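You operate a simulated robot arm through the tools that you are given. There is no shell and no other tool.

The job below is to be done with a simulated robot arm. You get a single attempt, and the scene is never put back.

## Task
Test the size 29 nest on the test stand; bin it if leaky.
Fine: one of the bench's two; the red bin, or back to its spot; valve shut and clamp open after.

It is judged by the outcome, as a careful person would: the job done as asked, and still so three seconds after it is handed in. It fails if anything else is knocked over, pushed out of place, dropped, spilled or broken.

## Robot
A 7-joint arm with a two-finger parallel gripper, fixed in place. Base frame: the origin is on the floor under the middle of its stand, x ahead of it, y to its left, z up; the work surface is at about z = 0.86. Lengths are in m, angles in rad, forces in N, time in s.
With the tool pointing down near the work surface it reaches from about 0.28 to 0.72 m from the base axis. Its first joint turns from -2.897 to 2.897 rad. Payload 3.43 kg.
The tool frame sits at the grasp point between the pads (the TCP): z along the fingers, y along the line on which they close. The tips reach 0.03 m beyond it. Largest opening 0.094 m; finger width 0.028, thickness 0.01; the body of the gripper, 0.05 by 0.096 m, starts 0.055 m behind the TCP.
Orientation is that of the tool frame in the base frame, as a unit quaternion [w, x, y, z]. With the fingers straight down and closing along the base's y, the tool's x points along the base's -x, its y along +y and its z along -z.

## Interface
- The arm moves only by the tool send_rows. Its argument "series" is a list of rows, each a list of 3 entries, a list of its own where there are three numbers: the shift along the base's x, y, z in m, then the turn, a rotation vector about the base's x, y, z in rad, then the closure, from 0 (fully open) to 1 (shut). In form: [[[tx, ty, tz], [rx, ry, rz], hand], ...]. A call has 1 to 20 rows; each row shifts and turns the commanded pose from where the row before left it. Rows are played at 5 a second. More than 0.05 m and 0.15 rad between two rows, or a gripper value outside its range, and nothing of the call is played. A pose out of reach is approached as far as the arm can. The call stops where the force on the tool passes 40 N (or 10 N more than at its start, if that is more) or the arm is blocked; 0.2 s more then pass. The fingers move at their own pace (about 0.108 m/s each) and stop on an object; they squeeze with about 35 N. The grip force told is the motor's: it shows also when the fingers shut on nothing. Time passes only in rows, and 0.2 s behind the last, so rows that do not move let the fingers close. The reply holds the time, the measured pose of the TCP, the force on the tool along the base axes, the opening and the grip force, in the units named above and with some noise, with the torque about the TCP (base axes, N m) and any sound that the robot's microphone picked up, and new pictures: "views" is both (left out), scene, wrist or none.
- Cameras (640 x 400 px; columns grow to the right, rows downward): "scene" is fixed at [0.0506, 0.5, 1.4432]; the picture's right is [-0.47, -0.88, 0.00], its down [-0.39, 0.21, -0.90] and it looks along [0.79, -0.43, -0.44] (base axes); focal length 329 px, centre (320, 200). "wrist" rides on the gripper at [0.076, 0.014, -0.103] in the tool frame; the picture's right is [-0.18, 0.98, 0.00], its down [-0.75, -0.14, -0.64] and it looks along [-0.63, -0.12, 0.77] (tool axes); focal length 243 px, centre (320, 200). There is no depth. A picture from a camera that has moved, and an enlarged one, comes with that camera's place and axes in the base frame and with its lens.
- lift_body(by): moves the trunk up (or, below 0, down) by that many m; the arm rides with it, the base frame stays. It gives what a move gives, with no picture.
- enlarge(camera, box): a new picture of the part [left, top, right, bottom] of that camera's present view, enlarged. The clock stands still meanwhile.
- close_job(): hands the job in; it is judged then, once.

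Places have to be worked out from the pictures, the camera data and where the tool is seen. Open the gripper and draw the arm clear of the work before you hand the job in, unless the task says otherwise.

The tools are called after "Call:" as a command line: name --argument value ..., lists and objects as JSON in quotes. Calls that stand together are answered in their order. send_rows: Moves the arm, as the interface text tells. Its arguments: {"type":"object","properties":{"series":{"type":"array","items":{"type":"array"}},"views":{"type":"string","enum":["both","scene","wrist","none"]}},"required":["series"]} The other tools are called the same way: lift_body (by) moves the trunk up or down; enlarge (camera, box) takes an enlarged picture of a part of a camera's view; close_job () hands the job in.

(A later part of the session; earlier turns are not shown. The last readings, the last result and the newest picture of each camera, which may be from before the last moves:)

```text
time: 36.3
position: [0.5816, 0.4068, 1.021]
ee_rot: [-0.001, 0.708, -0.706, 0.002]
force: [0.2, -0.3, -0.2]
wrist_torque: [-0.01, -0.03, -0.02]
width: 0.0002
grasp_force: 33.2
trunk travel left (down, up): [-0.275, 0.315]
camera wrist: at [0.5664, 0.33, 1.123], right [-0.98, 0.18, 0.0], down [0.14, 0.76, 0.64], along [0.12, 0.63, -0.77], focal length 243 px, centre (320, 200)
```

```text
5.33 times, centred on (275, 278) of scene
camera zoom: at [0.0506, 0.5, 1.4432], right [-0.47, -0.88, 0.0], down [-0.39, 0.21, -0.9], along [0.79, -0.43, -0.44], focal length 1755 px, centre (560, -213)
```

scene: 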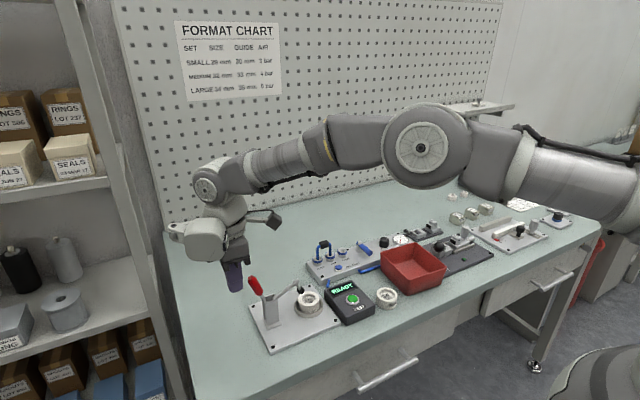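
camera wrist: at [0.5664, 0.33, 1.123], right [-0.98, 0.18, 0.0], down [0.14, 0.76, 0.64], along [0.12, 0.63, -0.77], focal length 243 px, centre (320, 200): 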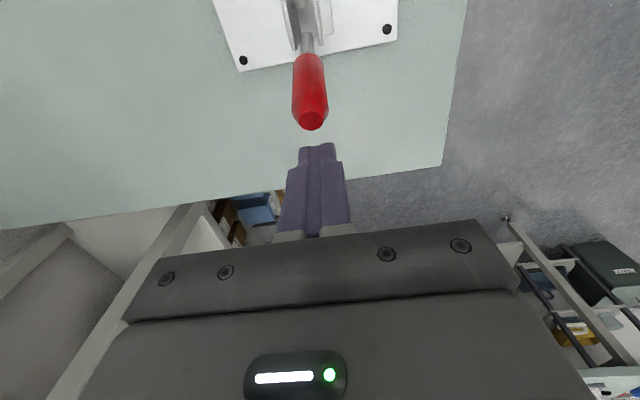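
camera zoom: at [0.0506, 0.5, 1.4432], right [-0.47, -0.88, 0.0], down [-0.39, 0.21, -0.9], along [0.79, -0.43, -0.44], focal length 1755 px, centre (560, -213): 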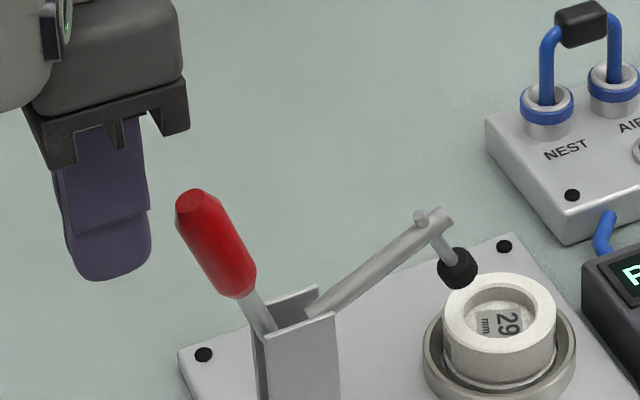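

The fingers are just outside the handle, in line with it. I'll push it toward -y in small steps to about vertical.

Call:
send_rows --series '[[[0.001, -0.007, 0], [0, 0, 0], 1.0], [[0, -0.007, 0], [0, 0, 0], 1.0], [[0, -0.007, 0], [0, 0, 0], 1.0], [[0, -0.007, 0], [0, 0, 0], 1.0], [[0, -0.007, 0], [0, 0, 0], 1.0], [[0, -0.006, 0], [0, 0, 0], 1.0], [[0, 0, 0], [0, 0, 0], 1.0]]'

Call:
enlarge --camera "scene" --box '[225, 240, 325, 315]'

```text
time: 38.1
position: [0.5826, 0.3704, 1.0223]
ee_rot: [-0.004, 0.709, -0.705, -0.002]
force: [1.6, 27.4, -6.6]
wrist_torque: [0.57, 0.31, 0.02]
width: 0.0
grasp_force: 32.7
trunk travel left (down, up): [-0.275, 0.315]
stopped in row 7: the force on the tool passed its limit at 42 N (the readings are from after the stop); the commanded pose is now the measured one
camera wrist: at [0.5671, 0.294, 1.1227], right [-0.98, 0.18, 0.0], down [0.14, 0.75, 0.65], along [0.12, 0.64, -0.76], focal length 243 px, centre (320, 200)
```

scene: 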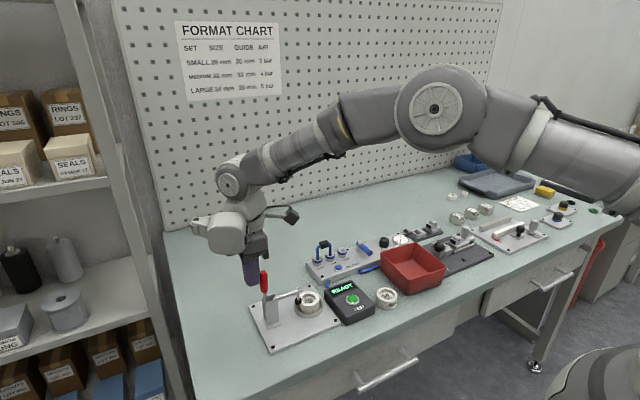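
wrist: 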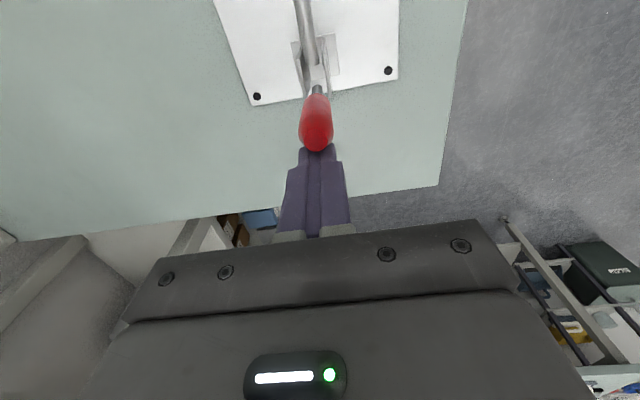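

```text
5.33 times, centred on (275, 278) of scene
camera zoom: at [0.0506, 0.5, 1.4432], right [-0.47, -0.88, 0.0], down [-0.39, 0.21, -0.9], along [0.79, -0.43, -0.44], focal length 1755 px, centre (560, -213)
```

zoom: 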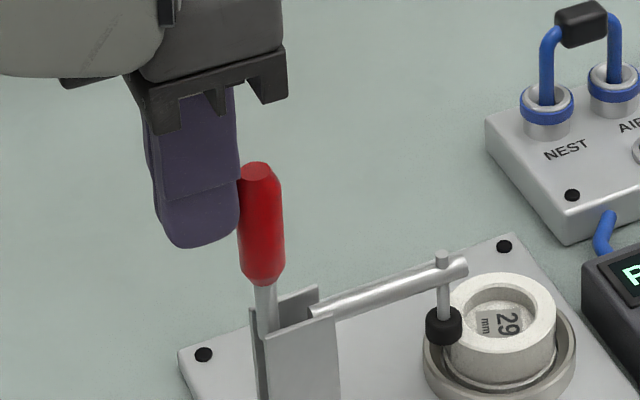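

The plunger has come down onto the nest's rim and resistance rose to 42 N. I'll look closely at whether it's on the nest and how far the clamp has closed.

Call:
enlarge --camera "scene" --box '[262, 268, 332, 322]'

Call:
enlarge --camera "wrist" --box '[230, 0, 400, 110]'

Call:
enlarge --camera "scene" --box '[330, 270, 380, 310]'

```text
7.41 times, centred on (297, 295) of scene
camera zoom: at [0.0506, 0.5, 1.4432], right [-0.47, -0.88, 0.0], down [-0.39, 0.21, -0.9], along [0.79, -0.43, -0.44], focal length 2438 px, centre (490, -504)
```

zoom: 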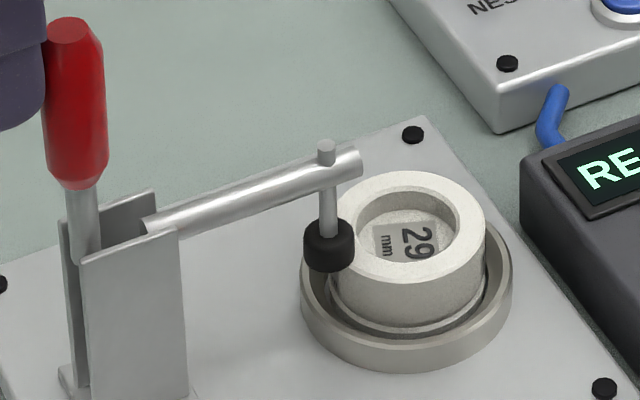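

```text
3.64 times, centred on (315, 55) of wrist
camera zoom: at [0.5671, 0.294, 1.1227], right [-0.98, 0.18, 0.0], down [0.14, 0.75, 0.65], along [0.12, 0.64, -0.76], focal length 882 px, centre (338, 727)
```

zoom: 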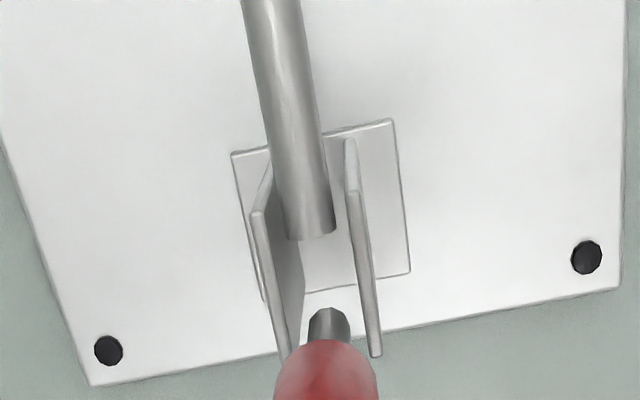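

```text
10.00 times, centred on (355, 290) of scene
camera zoom: at [0.0506, 0.5, 1.4432], right [-0.47, -0.88, 0.0], down [-0.39, 0.21, -0.9], along [0.79, -0.43, -0.44], focal length 3291 px, centre (-30, -700)
```

zoom: 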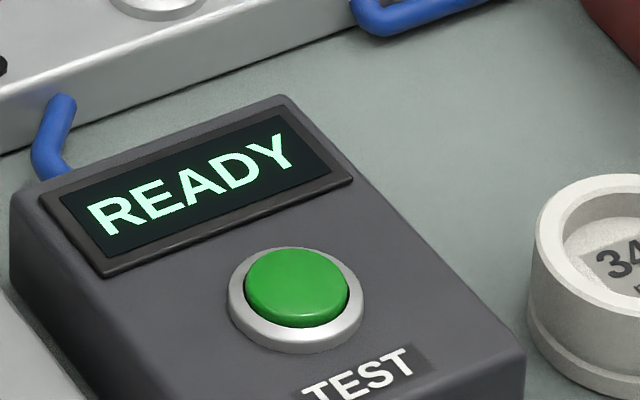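

The arm is now horizontal with the plunger standing on the nest's rim, so it looks closed. I'll ease off the handle and check that it stays.

Call:
send_rows --series '[[[0, 0.005, 0.0], [0, 0, 0], 1.0], [[0, 0.01, 0.0], [0, 0, 0], 1.0], [[0, 0.012, 0.01], [0, 0, 0], 1.0], [[0, 0, 0.0], [0, 0, 0], 1.0]]'

Call:
enlarge --camera "scene" --box '[252, 260, 332, 322]'

```text
time: 39.1
position: [0.5829, 0.39, 1.0332]
ee_rot: [-0.003, 0.708, -0.706, 0.0]
force: [0.0, -0.6, -0.8]
wrist_torque: [0.01, 0.01, -0.03]
width: 0.0
grasp_force: 33.2
trunk travel left (down, up): [-0.275, 0.315]
camera wrist: at [0.5676, 0.3148, 1.1343], right [-0.98, 0.18, 0.0], down [0.14, 0.75, 0.65], along [0.12, 0.64, -0.76], focal length 243 px, centre (320, 200)
```

scene: 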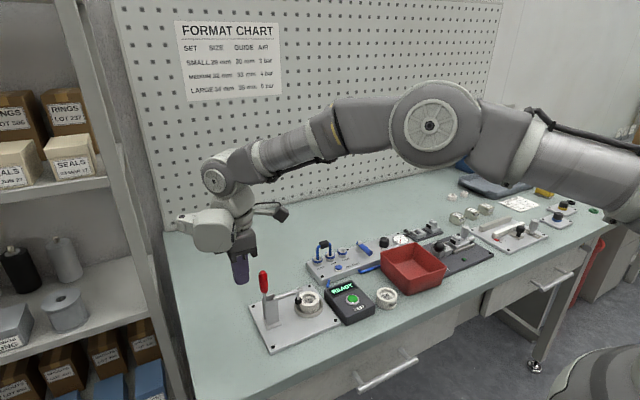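
wrist: 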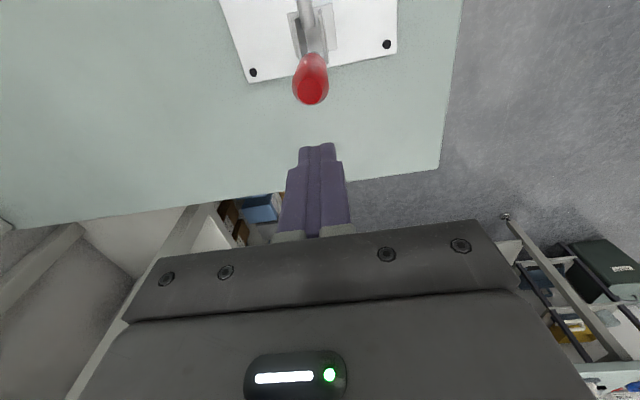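

```text
6.45 times, centred on (292, 291) of scene
camera zoom: at [0.0506, 0.5, 1.4432], right [-0.47, -0.88, 0.0], down [-0.39, 0.21, -0.9], along [0.79, -0.43, -0.44], focal length 2123 px, centre (501, -387)
```

zoom: 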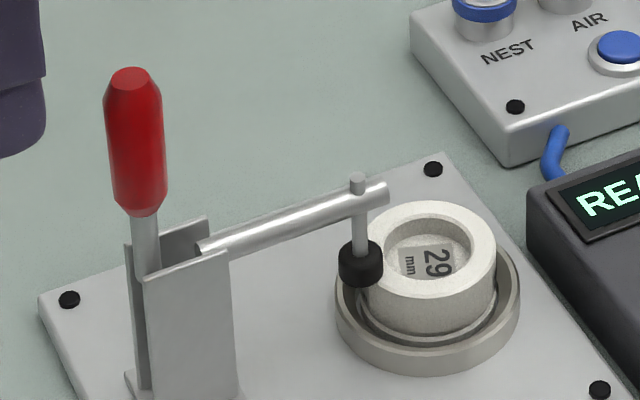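

The clamp holds with the handle upright and the nest level. Next is the valve: I place its post at about (0.703, 0.017) and the lever end at (0.650, 0.018, 0.908). I'll look closely to judge which way it turns.

Call:
enlarge --camera "scene" --box '[345, 230, 395, 270]'

Call:
enlarge --camera "scene" --box '[310, 235, 360, 275]'

```text
10.00 times, centred on (370, 250) of scene
camera zoom: at [0.0506, 0.5, 1.4432], right [-0.47, -0.88, 0.0], down [-0.39, 0.21, -0.9], along [0.79, -0.43, -0.44], focal length 3291 px, centre (-180, -300)
```

zoom: 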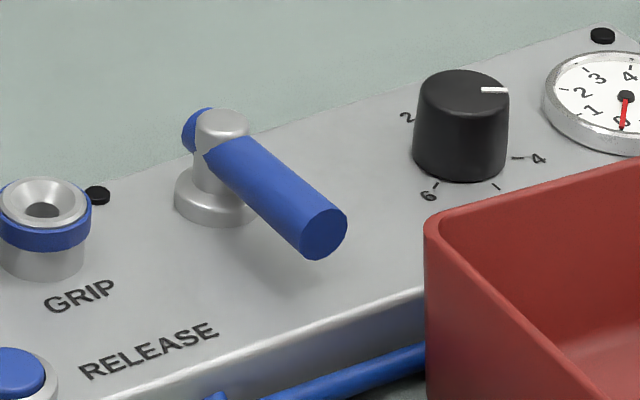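

```text
10.00 times, centred on (335, 255) of scene
camera zoom: at [0.0506, 0.5, 1.4432], right [-0.47, -0.88, 0.0], down [-0.39, 0.21, -0.9], along [0.79, -0.43, -0.44], focal length 3291 px, centre (170, -350)
```

zoom: 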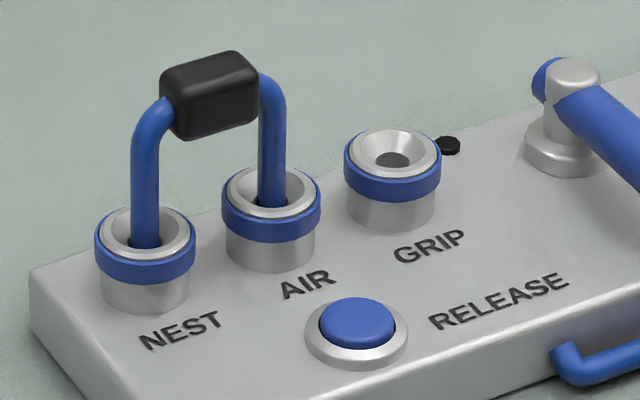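

Swinging toward +y would hit the GRIP port, so the lever must open toward -y. I'll rise above the clamp handle and travel to a point on the +y side of the lever, staying high.

Call:
send_rows --series '[[[0, 0, 0.03], [0, 0, 0], 1.0], [[0, 0, 0.03], [0, 0, 0], 1.0], [[0.0096, -0.043, 0], [0, 0, 0], 1.0], [[0.0096, -0.043, 0], [0, 0, 0], 1.0], [[0.0096, -0.043, 0], [0, 0, 0], 1.0], [[0.0096, -0.043, 0], [0, 0, 0], 1.0], [[0.0096, -0.043, 0], [0, 0, 0], 1.0], [[0.0096, -0.043, 0], [0, 0, 0], 1.0], [[0.0096, -0.043, 0], [0, 0, 0], 1.0], [[0.0096, -0.043, 0], [0, 0, 0], 1.0], [[0, 0, -0.04], [0, 0, 0], 1.0], [[0, 0, 0], [0, 0, 0], 1.0]]'

Call:
enlarge --camera "wrist" --box '[210, 60, 430, 200]'

Call:
enlarge --camera "scene" --box '[300, 200, 440, 300]'

```text
time: 41.7
position: [0.6596, 0.0478, 1.0515]
ee_rot: [-0.004, 0.708, -0.706, 0.0]
force: [-0.7, 0.3, 0.1]
wrist_torque: [0.0, 0.05, -0.02]
width: 0.0
grasp_force: 33.3
trunk travel left (down, up): [-0.275, 0.315]
camera wrist: at [0.6439, -0.0285, 1.1542], right [-0.98, 0.18, 0.0], down [0.14, 0.75, 0.65], along [0.12, 0.64, -0.76], focal length 243 px, centre (320, 200)
```

scene: 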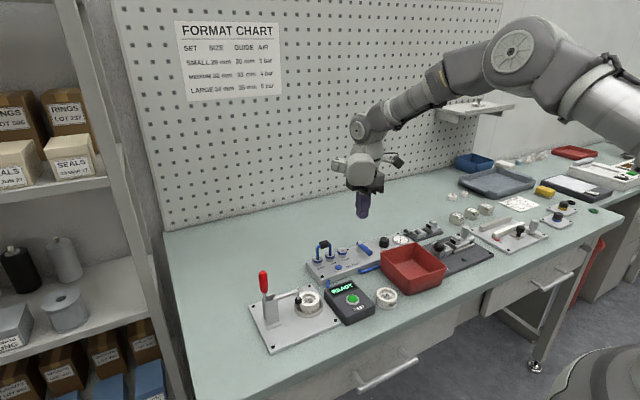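
wrist: 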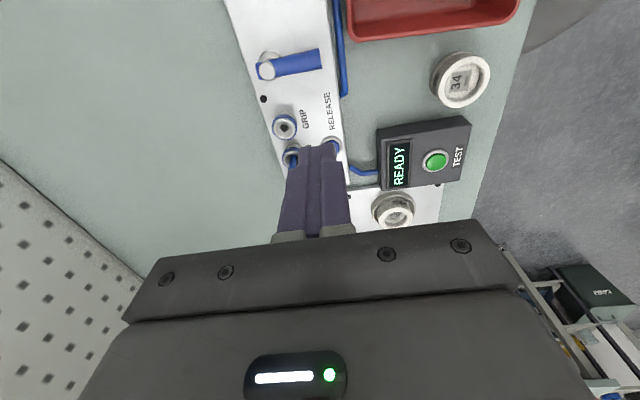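

```text
2.86 times, centred on (320, 130) of wrist
camera zoom: at [0.6439, -0.0285, 1.1542], right [-0.98, 0.18, 0.0], down [0.14, 0.75, 0.65], along [0.12, 0.64, -0.76], focal length 693 px, centre (320, 400)
```

zoom: 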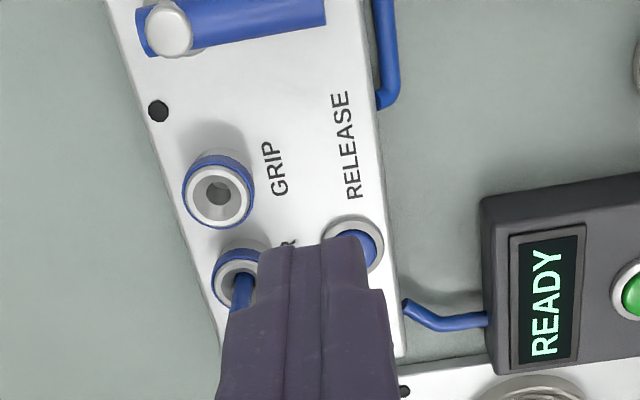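

```text
4.00 times, centred on (370, 250) of scene
camera zoom: at [0.0506, 0.5, 1.4432], right [-0.47, -0.88, 0.0], down [-0.39, 0.21, -0.9], along [0.79, -0.43, -0.44], focal length 1316 px, centre (120, 0)
```

zoom: 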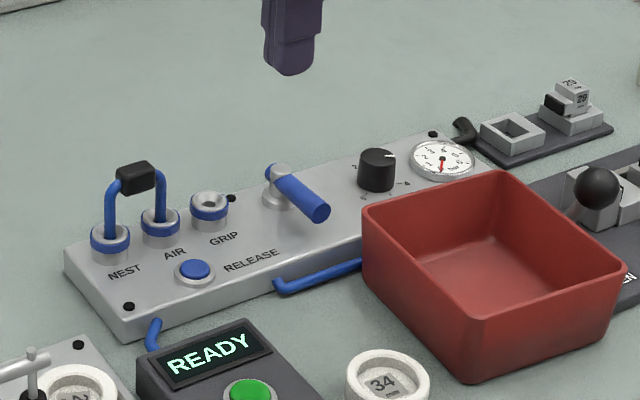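

Refined: lever post at (0.700, 0.016) and lever end at (0.650, 0.015). The fingers are clear on the +y side of it, so I'll lower until the tips overlap the lever height.

Call:
send_rows --series '[[[0, 0, -0.035], [0, 0, 0], 1.0], [[0, 0, -0.035], [0, 0, 0], 1.0], [[0, 0, -0.03], [0, 0, 0], 1.0], [[0, 0, -0.0225], [0, 0, 0], 1.0], [[0, 0, 0], [0, 0, 0], 1.0]]'

Call:
enlarge --camera "wrist" --box '[220, 50, 420, 190]'

Call:
enlarge --camera "scene" --box '[320, 220, 420, 290]'

```text
time: 42.9
position: [0.6594, 0.0474, 0.9306]
ee_rot: [-0.004, 0.708, -0.706, 0.0]
force: [0.7, 0.5, 0.9]
wrist_torque: [-0.02, 0.02, -0.01]
width: 0.0
grasp_force: 32.6
trunk travel left (down, up): [-0.275, 0.315]
camera wrist: at [0.6442, -0.0286, 1.0311], right [-0.98, 0.18, 0.0], down [0.14, 0.75, 0.65], along [0.12, 0.64, -0.76], focal length 243 px, centre (320, 200)
```

scene: 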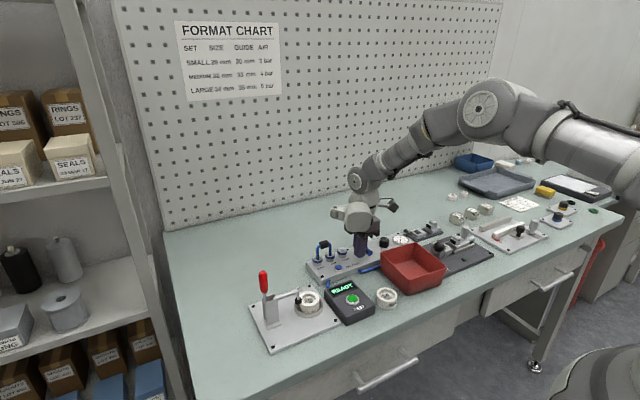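
wrist: 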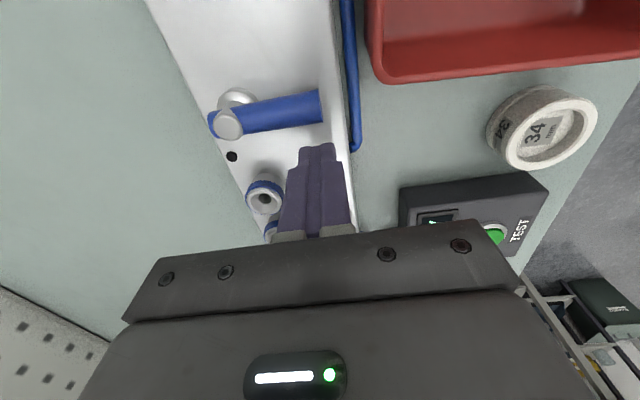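

```text
2.86 times, centred on (320, 120) of wrist
camera zoom: at [0.6442, -0.0286, 1.0311], right [-0.98, 0.18, 0.0], down [0.14, 0.75, 0.65], along [0.12, 0.64, -0.76], focal length 693 px, centre (320, 429)
```

zoom: 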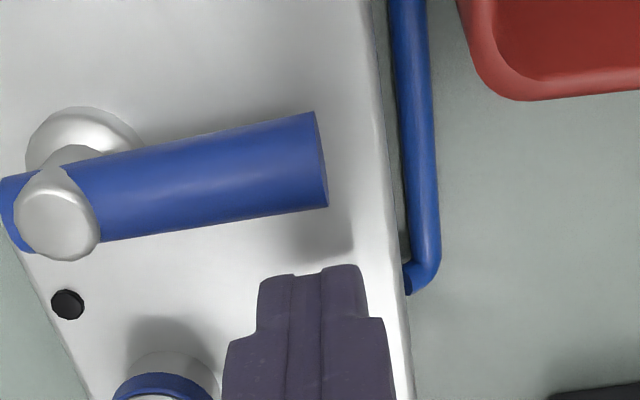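

```text
5.71 times, centred on (370, 255) of scene
camera zoom: at [0.0506, 0.5, 1.4432], right [-0.47, -0.88, 0.0], down [-0.39, 0.21, -0.9], along [0.79, -0.43, -0.44], focal length 1881 px, centre (34, -114)
```

zoom: 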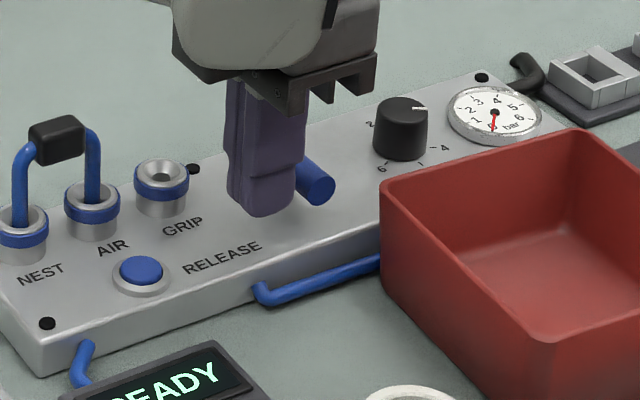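

The fingertips overlap the lever's height. I'll push the lever end toward -y along its arc, to about 30° first, and check force and gauge.

Call:
send_rows --series '[[[-0.001, -0.0094, -0.002], [0, 0, 0], 1.0], [[-0.003, -0.005, 0], [0, 0, 0], 1.0], [[-0.003, -0.005, 0], [0, 0, 0], 1.0], [[-0.001, -0.006, 0], [0, 0, 0], 1.0], [[-0.001, -0.006, 0], [0, 0, 0], 1.0], [[0, 0, 0], [0, 0, 0], 1.0]]'

Call:
enlarge --camera "wrist" --box '[220, 50, 420, 190]'

Call:
enlarge --camera "scene" --box '[320, 220, 420, 290]'

```text
time: 44.3
position: [0.6509, 0.0157, 0.9288]
ee_rot: [-0.003, 0.708, -0.707, 0.0]
force: [0.5, 0.0, -0.7]
wrist_torque: [0.01, -0.01, 0.03]
width: 0.0
grasp_force: 33.2
trunk travel left (down, up): [-0.275, 0.315]
camera wrist: at [0.6354, -0.0599, 1.0299], right [-0.98, 0.18, 0.0], down [0.14, 0.75, 0.65], along [0.12, 0.64, -0.76], focal length 243 px, centre (320, 200)
```

scene: 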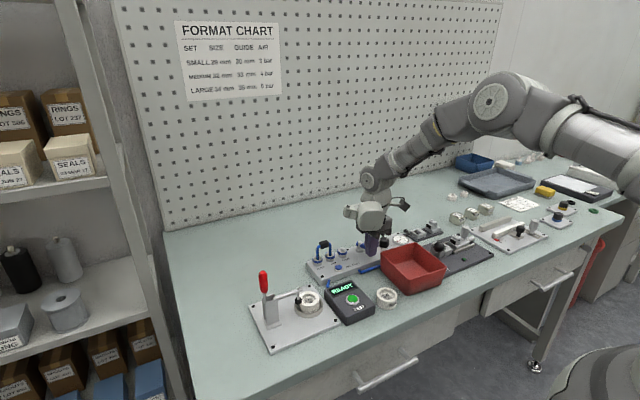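
wrist: 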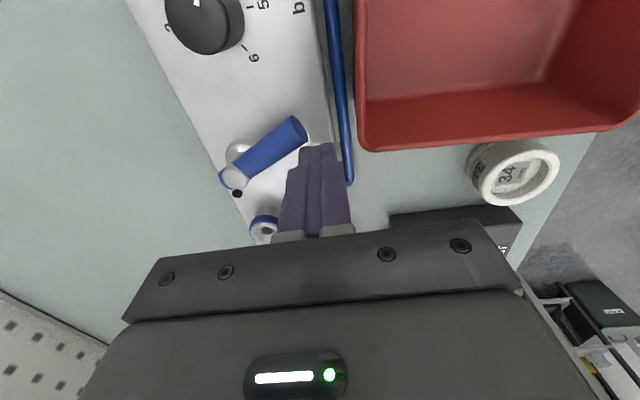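

```text
2.86 times, centred on (320, 120) of wrist
camera zoom: at [0.6354, -0.0599, 1.0299], right [-0.98, 0.18, 0.0], down [0.14, 0.75, 0.65], along [0.12, 0.64, -0.76], focal length 693 px, centre (320, 429)
```

zoom: 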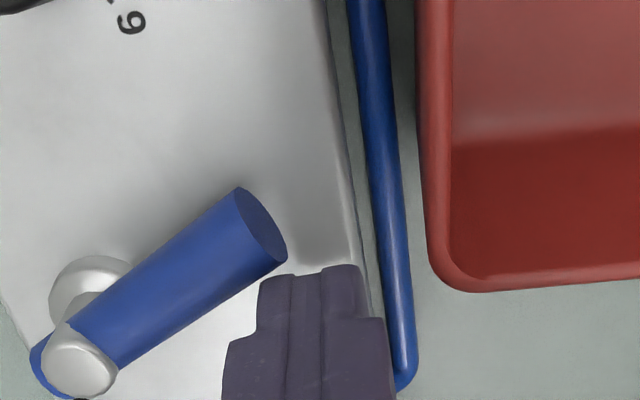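

```text
5.71 times, centred on (370, 255) of scene
camera zoom: at [0.0506, 0.5, 1.4432], right [-0.47, -0.88, 0.0], down [-0.39, 0.21, -0.9], along [0.79, -0.43, -0.44], focal length 1881 px, centre (34, -114)
```

zoom: 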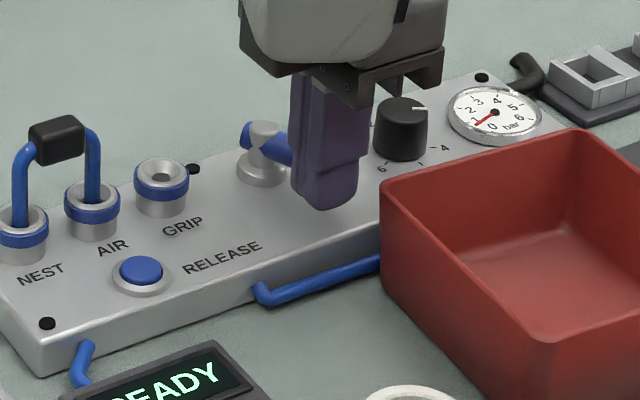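

The lever turns freely and the gauge has started rising, to about 1 bar, so the direction is right. I'll continue along the arc to about 75°.

Call:
send_rows --series '[[[0.0004, -0.0065, 0], [0, 0, 0], 1.0], [[0.0013, -0.0064, 0], [0, 0, 0], 1.0], [[0.0025, -0.0063, 0], [0, 0, 0], 1.0], [[0.0036, -0.0063, 0], [0, 0, 0], 1.0], [[0.0048, -0.0056, 0], [0, 0, 0], 1.0], [[0.0055, -0.0051, 0], [0, 0, 0], 1.0], [[0, 0, 0], [0, 0, 0], 1.0]]'

Call:
enlarge --camera "wrist" --box '[220, 50, 420, 190]'

Call:
enlarge --camera "scene" --box '[320, 220, 420, 290]'

```text
time: 45.9
position: [0.6675, -0.0195, 0.9293]
ee_rot: [-0.003, 0.708, -0.706, 0.0]
force: [0.5, -0.3, -0.6]
wrist_torque: [-0.03, 0.0, 0.01]
width: 0.0
grasp_force: 32.9
trunk travel left (down, up): [-0.275, 0.315]
camera wrist: at [0.6534, -0.0965, 1.0297], right [-0.98, 0.18, 0.0], down [0.14, 0.75, 0.65], along [0.12, 0.64, -0.76], focal length 243 px, centre (320, 200)
```

scene: 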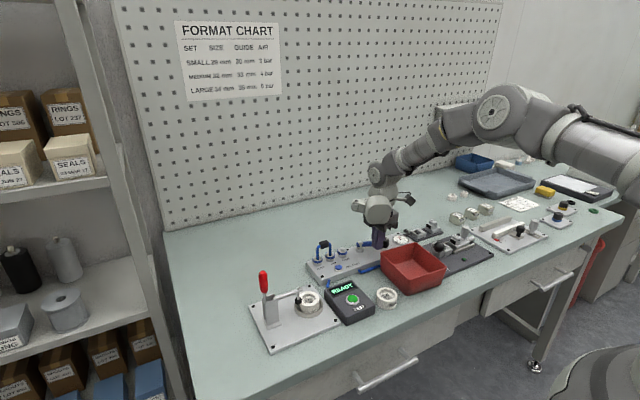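
wrist: 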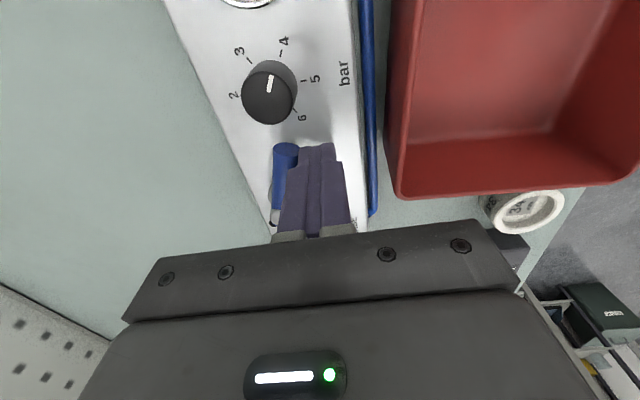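

```text
2.86 times, centred on (320, 120) of wrist
camera zoom: at [0.6534, -0.0965, 1.0297], right [-0.98, 0.18, 0.0], down [0.14, 0.75, 0.65], along [0.12, 0.64, -0.76], focal length 693 px, centre (320, 429)
```

zoom: 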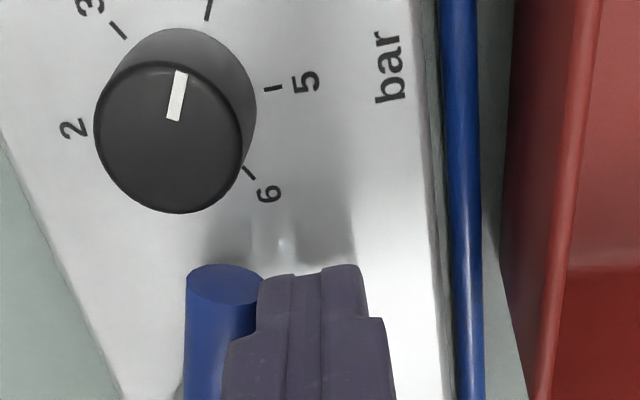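

```text
5.71 times, centred on (370, 255) of scene
camera zoom: at [0.0506, 0.5, 1.4432], right [-0.47, -0.88, 0.0], down [-0.39, 0.21, -0.9], along [0.79, -0.43, -0.44], focal length 1881 px, centre (34, -114)
```

zoom: 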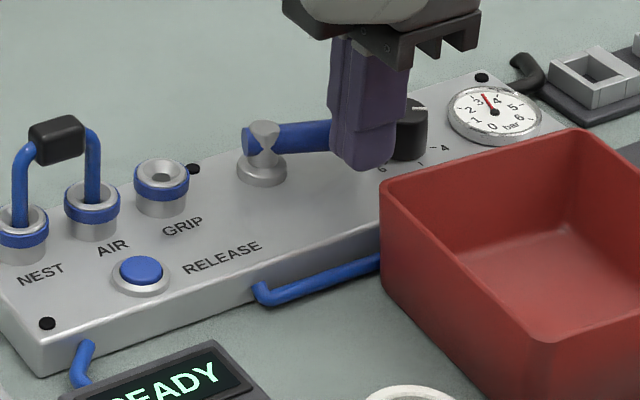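

The lever is nearly in line and the gauge is rising, but from overhead the regulator pointer looks between 3 and 4. I'll zoom the gauge and the knob to read the true setting.

Call:
enlarge --camera "scene" --box '[392, 230, 416, 248]'

Call:
enlarge --camera "wrist" --box '[220, 30, 340, 130]'

```text
16.00 times, centred on (404, 239) of scene
camera zoom: at [0.0506, 0.5, 1.4432], right [-0.47, -0.88, 0.0], down [-0.39, 0.21, -0.9], along [0.79, -0.43, -0.44], focal length 5266 px, centre (-1024, -424)
```

zoom: 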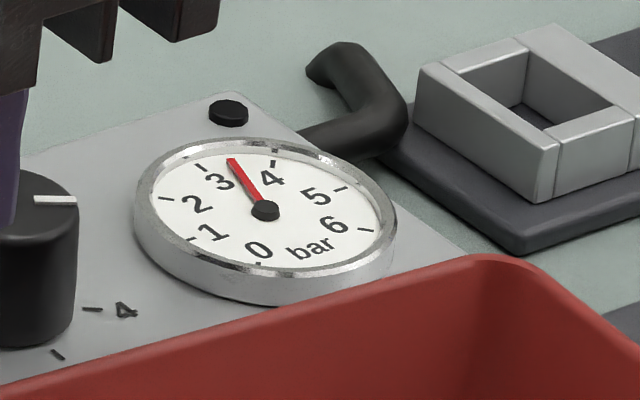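

```text
4.00 times, centred on (280, 80) of wrist
camera zoom: at [0.6534, -0.0965, 1.0297], right [-0.98, 0.18, 0.0], down [0.14, 0.75, 0.65], along [0.12, 0.64, -0.76], focal length 970 px, centre (480, 680)
```

zoom: 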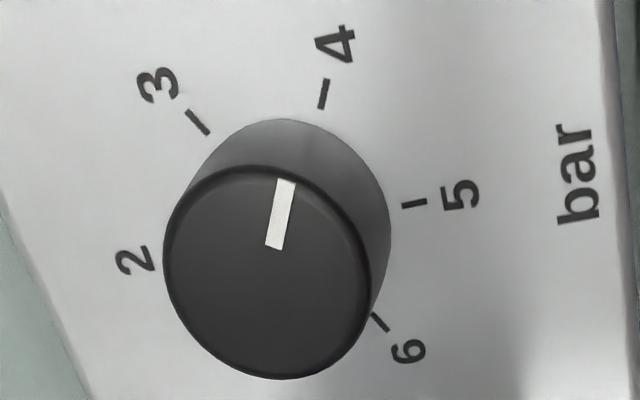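

The gauge shows about 3.4 with the lever not quite fully open, and the pointer lines up exactly with the 4 tick, so the regulator is really at 4 bar. The chart and job card call for 3 bar for 29 mm. I'll finish opening the valve first and read the settled pressure.

Call:
send_rows --series '[[[0.0035, -0.002, 0], [0, 0, 0], 1.0], [[0.0035, -0.0018, 0], [0, 0, 0], 1.0], [[0.0035, -0.0015, 0], [0, 0, 0], 1.0], [[0.0035, -0.001, 0], [0, 0, 0], 1.0], [[0, 0, 0], [0, 0, 0], 1.0]]'

Call:
enlarge --camera "scene" --box '[350, 220, 430, 270]'

Call:
enlarge --camera "scene" --box '[392, 230, 416, 248]'

```text
time: 47.1
position: [0.6826, -0.0274, 0.9288]
ee_rot: [-0.004, 0.708, -0.706, 0.0]
force: [0.1, 0.7, -0.3]
wrist_torque: [0.0, 0.02, 0.0]
width: 0.0
grasp_force: 32.8
trunk travel left (down, up): [-0.275, 0.315]
camera wrist: at [0.6677, -0.1028, 1.0298], right [-0.98, 0.18, 0.0], down [0.14, 0.75, 0.65], along [0.12, 0.64, -0.76], focal length 243 px, centre (320, 200)
```

scene: 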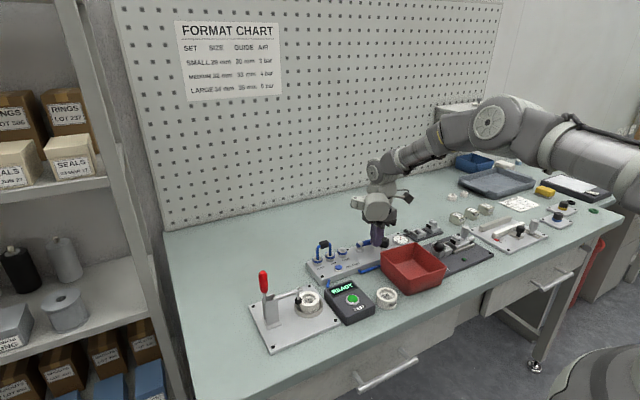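
wrist: 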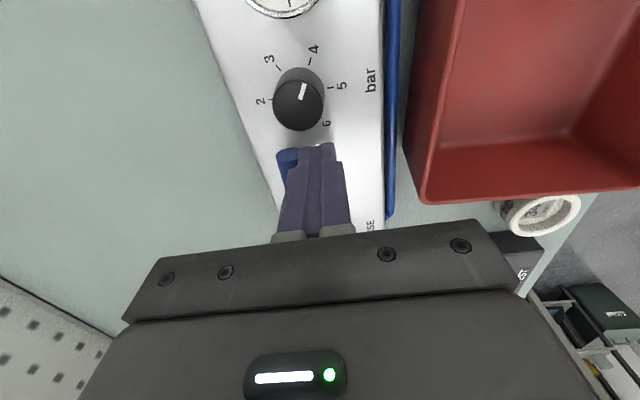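

```text
8.00 times, centred on (390, 245) of scene
camera zoom: at [0.0506, 0.5, 1.4432], right [-0.47, -0.88, 0.0], down [-0.39, 0.21, -0.9], along [0.79, -0.43, -0.44], focal length 2633 px, centre (-240, -160)
```

zoom: 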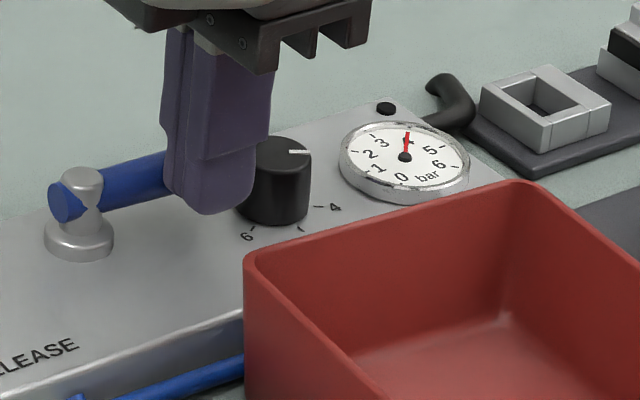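

```text
16.00 times, centred on (404, 239) of scene
camera zoom: at [0.0506, 0.5, 1.4432], right [-0.47, -0.88, 0.0], down [-0.39, 0.21, -0.9], along [0.79, -0.43, -0.44], focal length 5266 px, centre (-1024, -424)
```

zoom: 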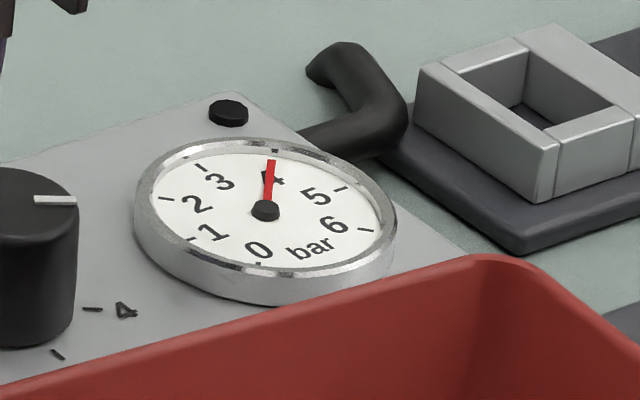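

The gauge settles at 4 bar with the valve fully open, but size 29 needs 3 bar, so I'll turn the regulator down before testing. I'll back off the lever, rise, and rotate the tool so the finger sweep around the knob at about (0.6865, -0.063) stays clear of lever and gauge.

Call:
send_rows --series '[[[-0.008, 0, 0], [0, 0, 0], 1.0], [[0, 0, 0.04], [0, 0, 0], 1.0], [[0, 0, 0.03], [0, 0, 0], 1.0], [[0.004, -0.012, 0], [0, 0, -0.1496], 0.8], [[0.004, -0.012, 0], [0, 0, -0.1496], 0.7], [[0.004, -0.0116, 0], [0, 0, -0.1496], 0.58], [[0, 0, 0], [0, 0, -0.1496], 0.58], [[0, 0, 0], [0, 0, -0.1496], 0.58], [[0, 0, 0], [0, 0, -0.1496], 0.58], [[0, 0, 0], [0, 0, -0.1496], 0.58], [[0, 0, 0], [0, 0, 0], 0.58]]'

Call:
enlarge --camera "wrist" --box '[220, 50, 420, 190]'

Call:
enlarge --camera "scene" --box '[350, 200, 430, 270]'

```text
time: 49.5
position: [0.6869, -0.0615, 0.9996]
ee_rot: [0.003, -0.26, 0.966, -0.002]
force: [-0.3, 0.0, 0.0]
wrist_torque: [0.03, -0.04, -0.04]
width: 0.0394
grasp_force: 0.1
trunk travel left (down, up): [-0.275, 0.315]
camera wrist: at [0.6123, -0.0866, 1.0999], right [-0.33, 0.94, 0.0], down [0.72, 0.26, 0.65], along [0.61, 0.21, -0.76], focal length 243 px, centre (320, 200)
```

scene: 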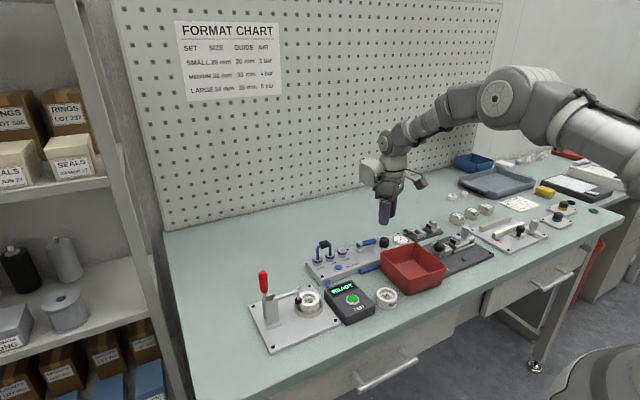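
wrist: 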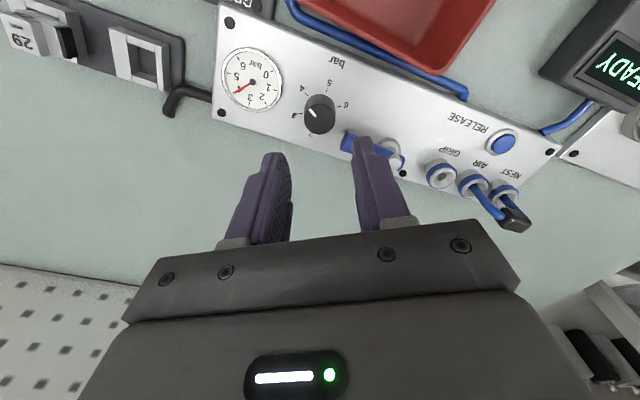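

```text
2.86 times, centred on (320, 120) of wrist
camera zoom: at [0.6123, -0.0866, 1.0999], right [-0.33, 0.94, 0.0], down [0.72, 0.26, 0.65], along [0.61, 0.21, -0.76], focal length 693 px, centre (320, 429)
```

zoom: 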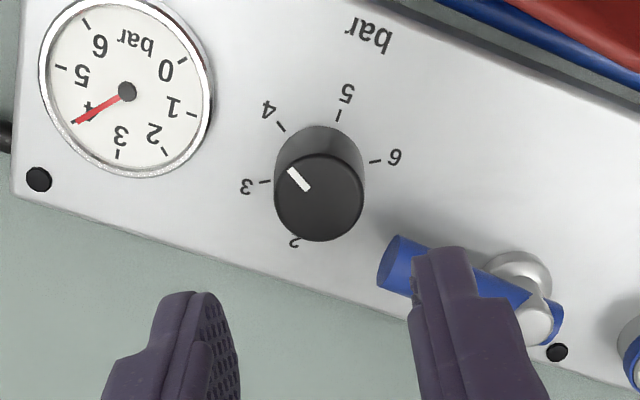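

```text
5.71 times, centred on (390, 235) of scene
camera zoom: at [0.0506, 0.5, 1.4432], right [-0.47, -0.88, 0.0], down [-0.39, 0.21, -0.9], along [0.79, -0.43, -0.44], focal length 1881 px, centre (-80, 0)
```

zoom: 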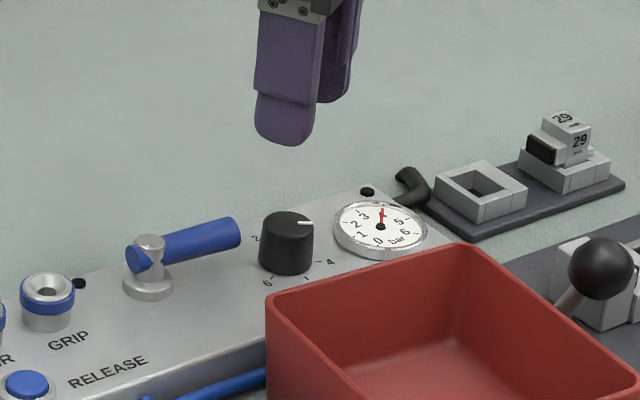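

The tool is centred over the knob within 1 mm, and the pointer clearly sits on the 4 mark. I'll descend so the tips straddle the knob and close on it.

Call:
send_rows --series '[[[0, 0, -0.03], [0, 0, 0], 0.58], [[0, 0, -0.025], [0, 0, 0], 0.58], [[0, 0, -0.0155], [0, 0, 0], 0.58], [[0, 0, 0], [0, 0, 0], 0.65], [[0, 0, 0], [0, 0, 0], 0.72], [[0, 0, 0], [0, 0, 0], 1.0], [[0, 0, 0], [0, 0, 0], 1.0]]'

Call:
enlarge --camera "wrist" --box '[180, 50, 420, 210]'

Call:
enlarge --camera "scene" --box '[360, 210, 430, 260]'

```text
time: 51.1
position: [0.6871, -0.0628, 0.9277]
ee_rot: [0.003, -0.26, 0.966, -0.002]
force: [2.4, -3.2, 0.9]
wrist_torque: [0.01, -0.41, -0.03]
width: 0.0276
grasp_force: 44.6
trunk travel left (down, up): [-0.275, 0.315]
camera wrist: at [0.6129, -0.0873, 1.0297], right [-0.33, 0.94, 0.0], down [0.72, 0.26, 0.65], along [0.61, 0.21, -0.76], focal length 243 px, centre (320, 200)
```

scene: 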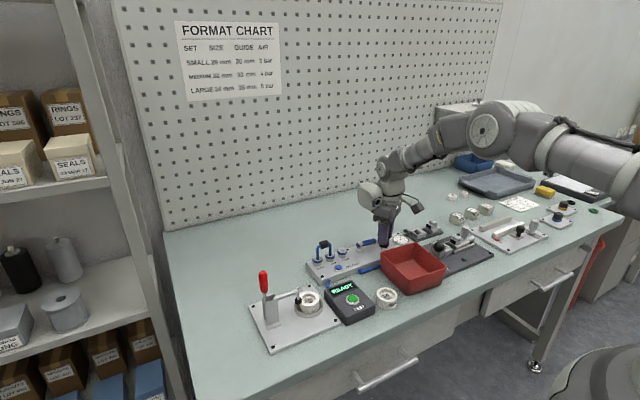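
wrist: 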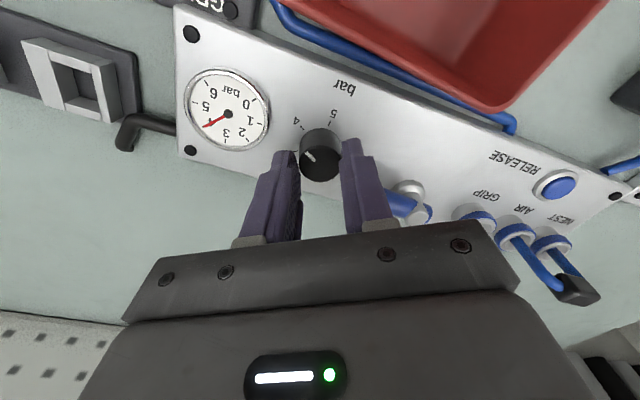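

```text
2.50 times, centred on (300, 130) of wrist
camera zoom: at [0.6129, -0.0873, 1.0297], right [-0.33, 0.94, 0.0], down [0.72, 0.26, 0.65], along [0.61, 0.21, -0.76], focal length 606 px, centre (370, 375)
```

zoom: 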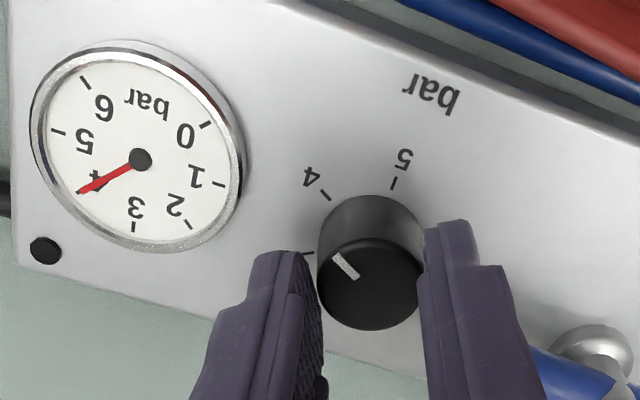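

```text
8.00 times, centred on (395, 235) of scene
camera zoom: at [0.0506, 0.5, 1.4432], right [-0.47, -0.88, 0.0], down [-0.39, 0.21, -0.9], along [0.79, -0.43, -0.44], focal length 2633 px, centre (-280, -80)
```

zoom: 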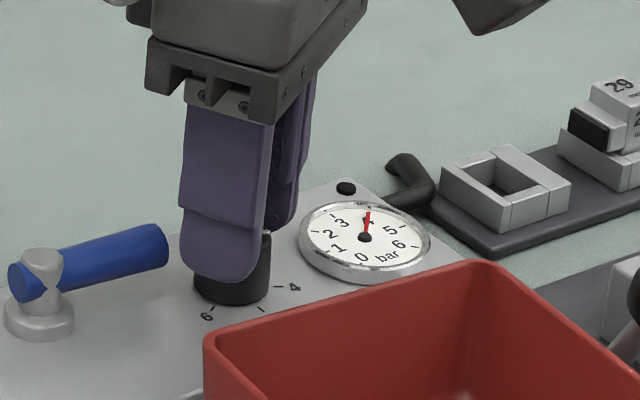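

The knob is gripped at 27.6 mm. I'll rotate it toward 3, CCW from above, about 34° first, and watch the gauge.

Call:
send_rows --series '[[[0, 0, 0], [0, 0, 0.1], 1.0], [[0, 0, 0], [0, 0, 0.1], 1.0], [[0, 0, 0], [0, 0, 0.1], 1.0], [[0, 0, 0], [0, 0, 0.1], 1.0], [[0, 0, 0], [0, 0, 0.1], 1.0], [[0, 0, 0], [0, 0, 0.1], 1.0], [[0, 0, 0], [0, 0, 0], 1.0]]'

Call:
enlarge --camera "wrist" --box '[180, 50, 420, 210]'

Call:
enlarge --camera "scene" --box '[392, 230, 416, 248]'

```text
time: 52.7
position: [0.6868, -0.0632, 0.9287]
ee_rot: [0.005, -0.534, 0.845, -0.001]
force: [8.1, -6.4, 7.1]
wrist_torque: [-0.39, 0.01, 0.0]
width: 0.0277
grasp_force: 44.9
trunk travel left (down, up): [-0.275, 0.315]
camera wrist: at [0.6406, -0.125, 1.0297], right [-0.81, 0.59, -0.01], down [0.45, 0.62, 0.65], along [0.38, 0.52, -0.76], focal length 243 px, centre (320, 200)
```

scene: 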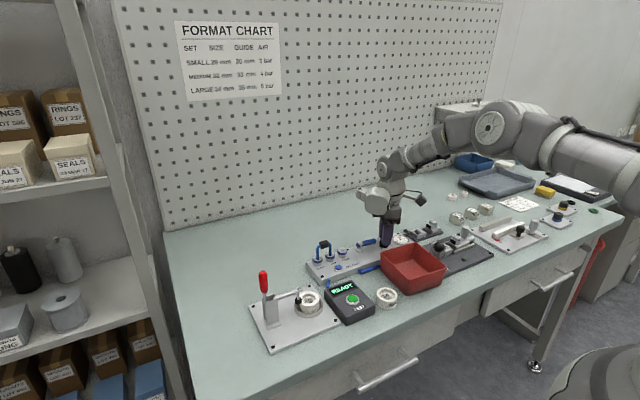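
wrist: 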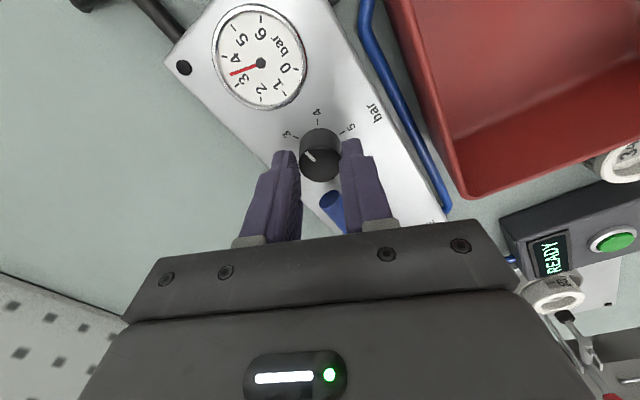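

```text
2.50 times, centred on (300, 130) of wrist
camera zoom: at [0.6406, -0.125, 1.0297], right [-0.81, 0.59, -0.01], down [0.45, 0.62, 0.65], along [0.38, 0.52, -0.76], focal length 606 px, centre (370, 375)
```

zoom: 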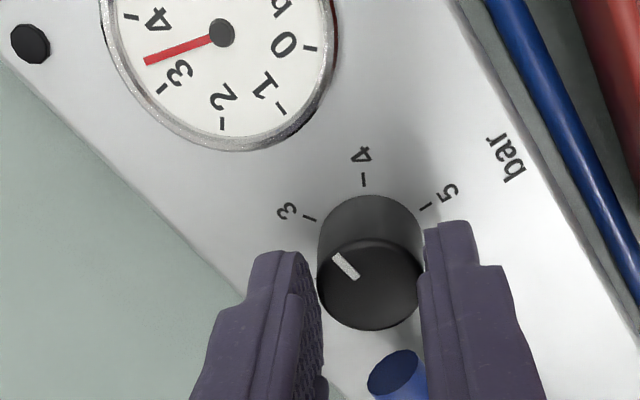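

```text
16.00 times, centred on (404, 239) of scene
camera zoom: at [0.0506, 0.5, 1.4432], right [-0.47, -0.88, 0.0], down [-0.39, 0.21, -0.9], along [0.79, -0.43, -0.44], focal length 5266 px, centre (-1024, -424)
```

zoom: 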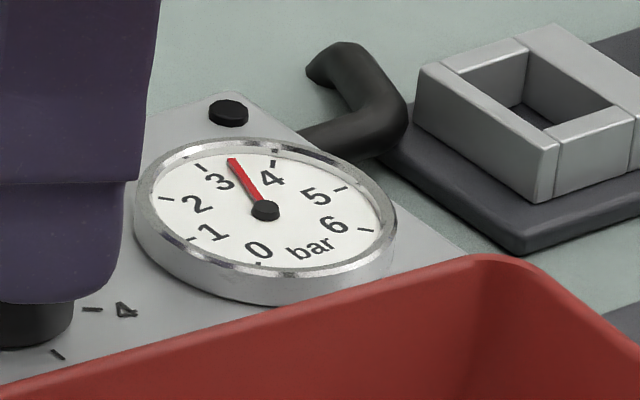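

Pressure falls as expected, at about 3.4 bar after 34°. I'll turn the remaining 26° to reach 3 bar.

Call:
send_rows --series '[[[0, 0, 0], [0, 0, 0.1], 1.0], [[0, 0, 0], [0, 0, 0.1], 1.0], [[0, 0, 0], [0, 0, 0.1], 1.0], [[0, 0, 0], [0, 0, 0.1], 1.0], [[0, 0, 0], [0, 0, 0.047], 1.0], [[0, 0, 0], [0, 0, 0], 1.0]]'

Call:
enlarge --camera "wrist" --box '[180, 50, 420, 210]'

Call:
enlarge --camera "scene" --box '[392, 230, 416, 248]'

```text
time: 54.1
position: [0.6884, -0.0637, 0.9286]
ee_rot: [-0.006, 0.709, -0.706, 0.0]
force: [19.2, -8.1, 15.9]
wrist_torque: [0.06, -0.51, 0.0]
width: 0.0277
grasp_force: 45.0
trunk travel left (down, up): [-0.275, 0.315]
camera wrist: at [0.6726, -0.139, 1.0296], right [-0.98, 0.18, -0.01], down [0.13, 0.75, 0.65], along [0.12, 0.64, -0.76], focal length 243 px, centre (320, 200)
```

scene: 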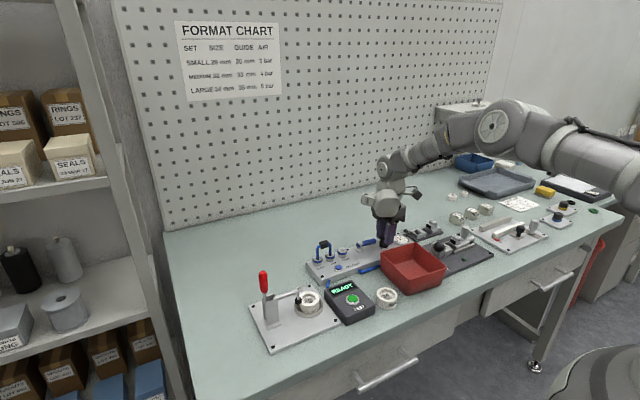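
wrist: 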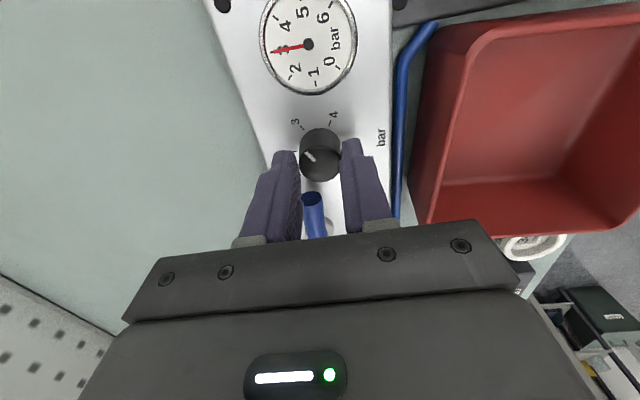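

```text
2.50 times, centred on (300, 130) of wrist
camera zoom: at [0.6726, -0.139, 1.0296], right [-0.98, 0.18, -0.01], down [0.13, 0.75, 0.65], along [0.12, 0.64, -0.76], focal length 606 px, centre (370, 375)
```

zoom: 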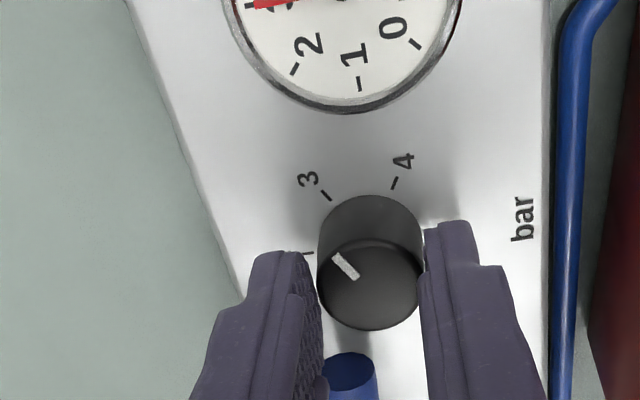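

```text
16.00 times, centred on (404, 239) of scene
camera zoom: at [0.0506, 0.5, 1.4432], right [-0.47, -0.88, 0.0], down [-0.39, 0.21, -0.9], along [0.79, -0.43, -0.44], focal length 5266 px, centre (-1024, -424)
```

zoom: 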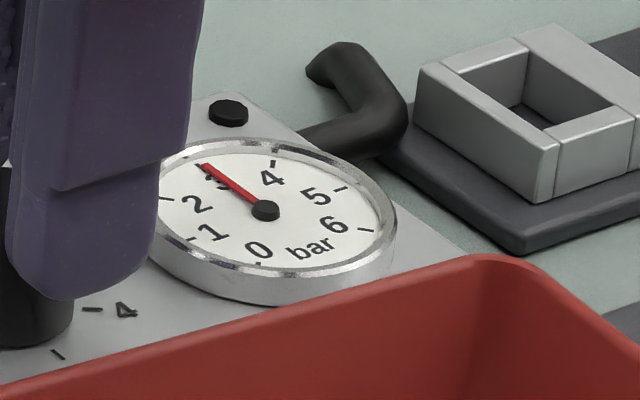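

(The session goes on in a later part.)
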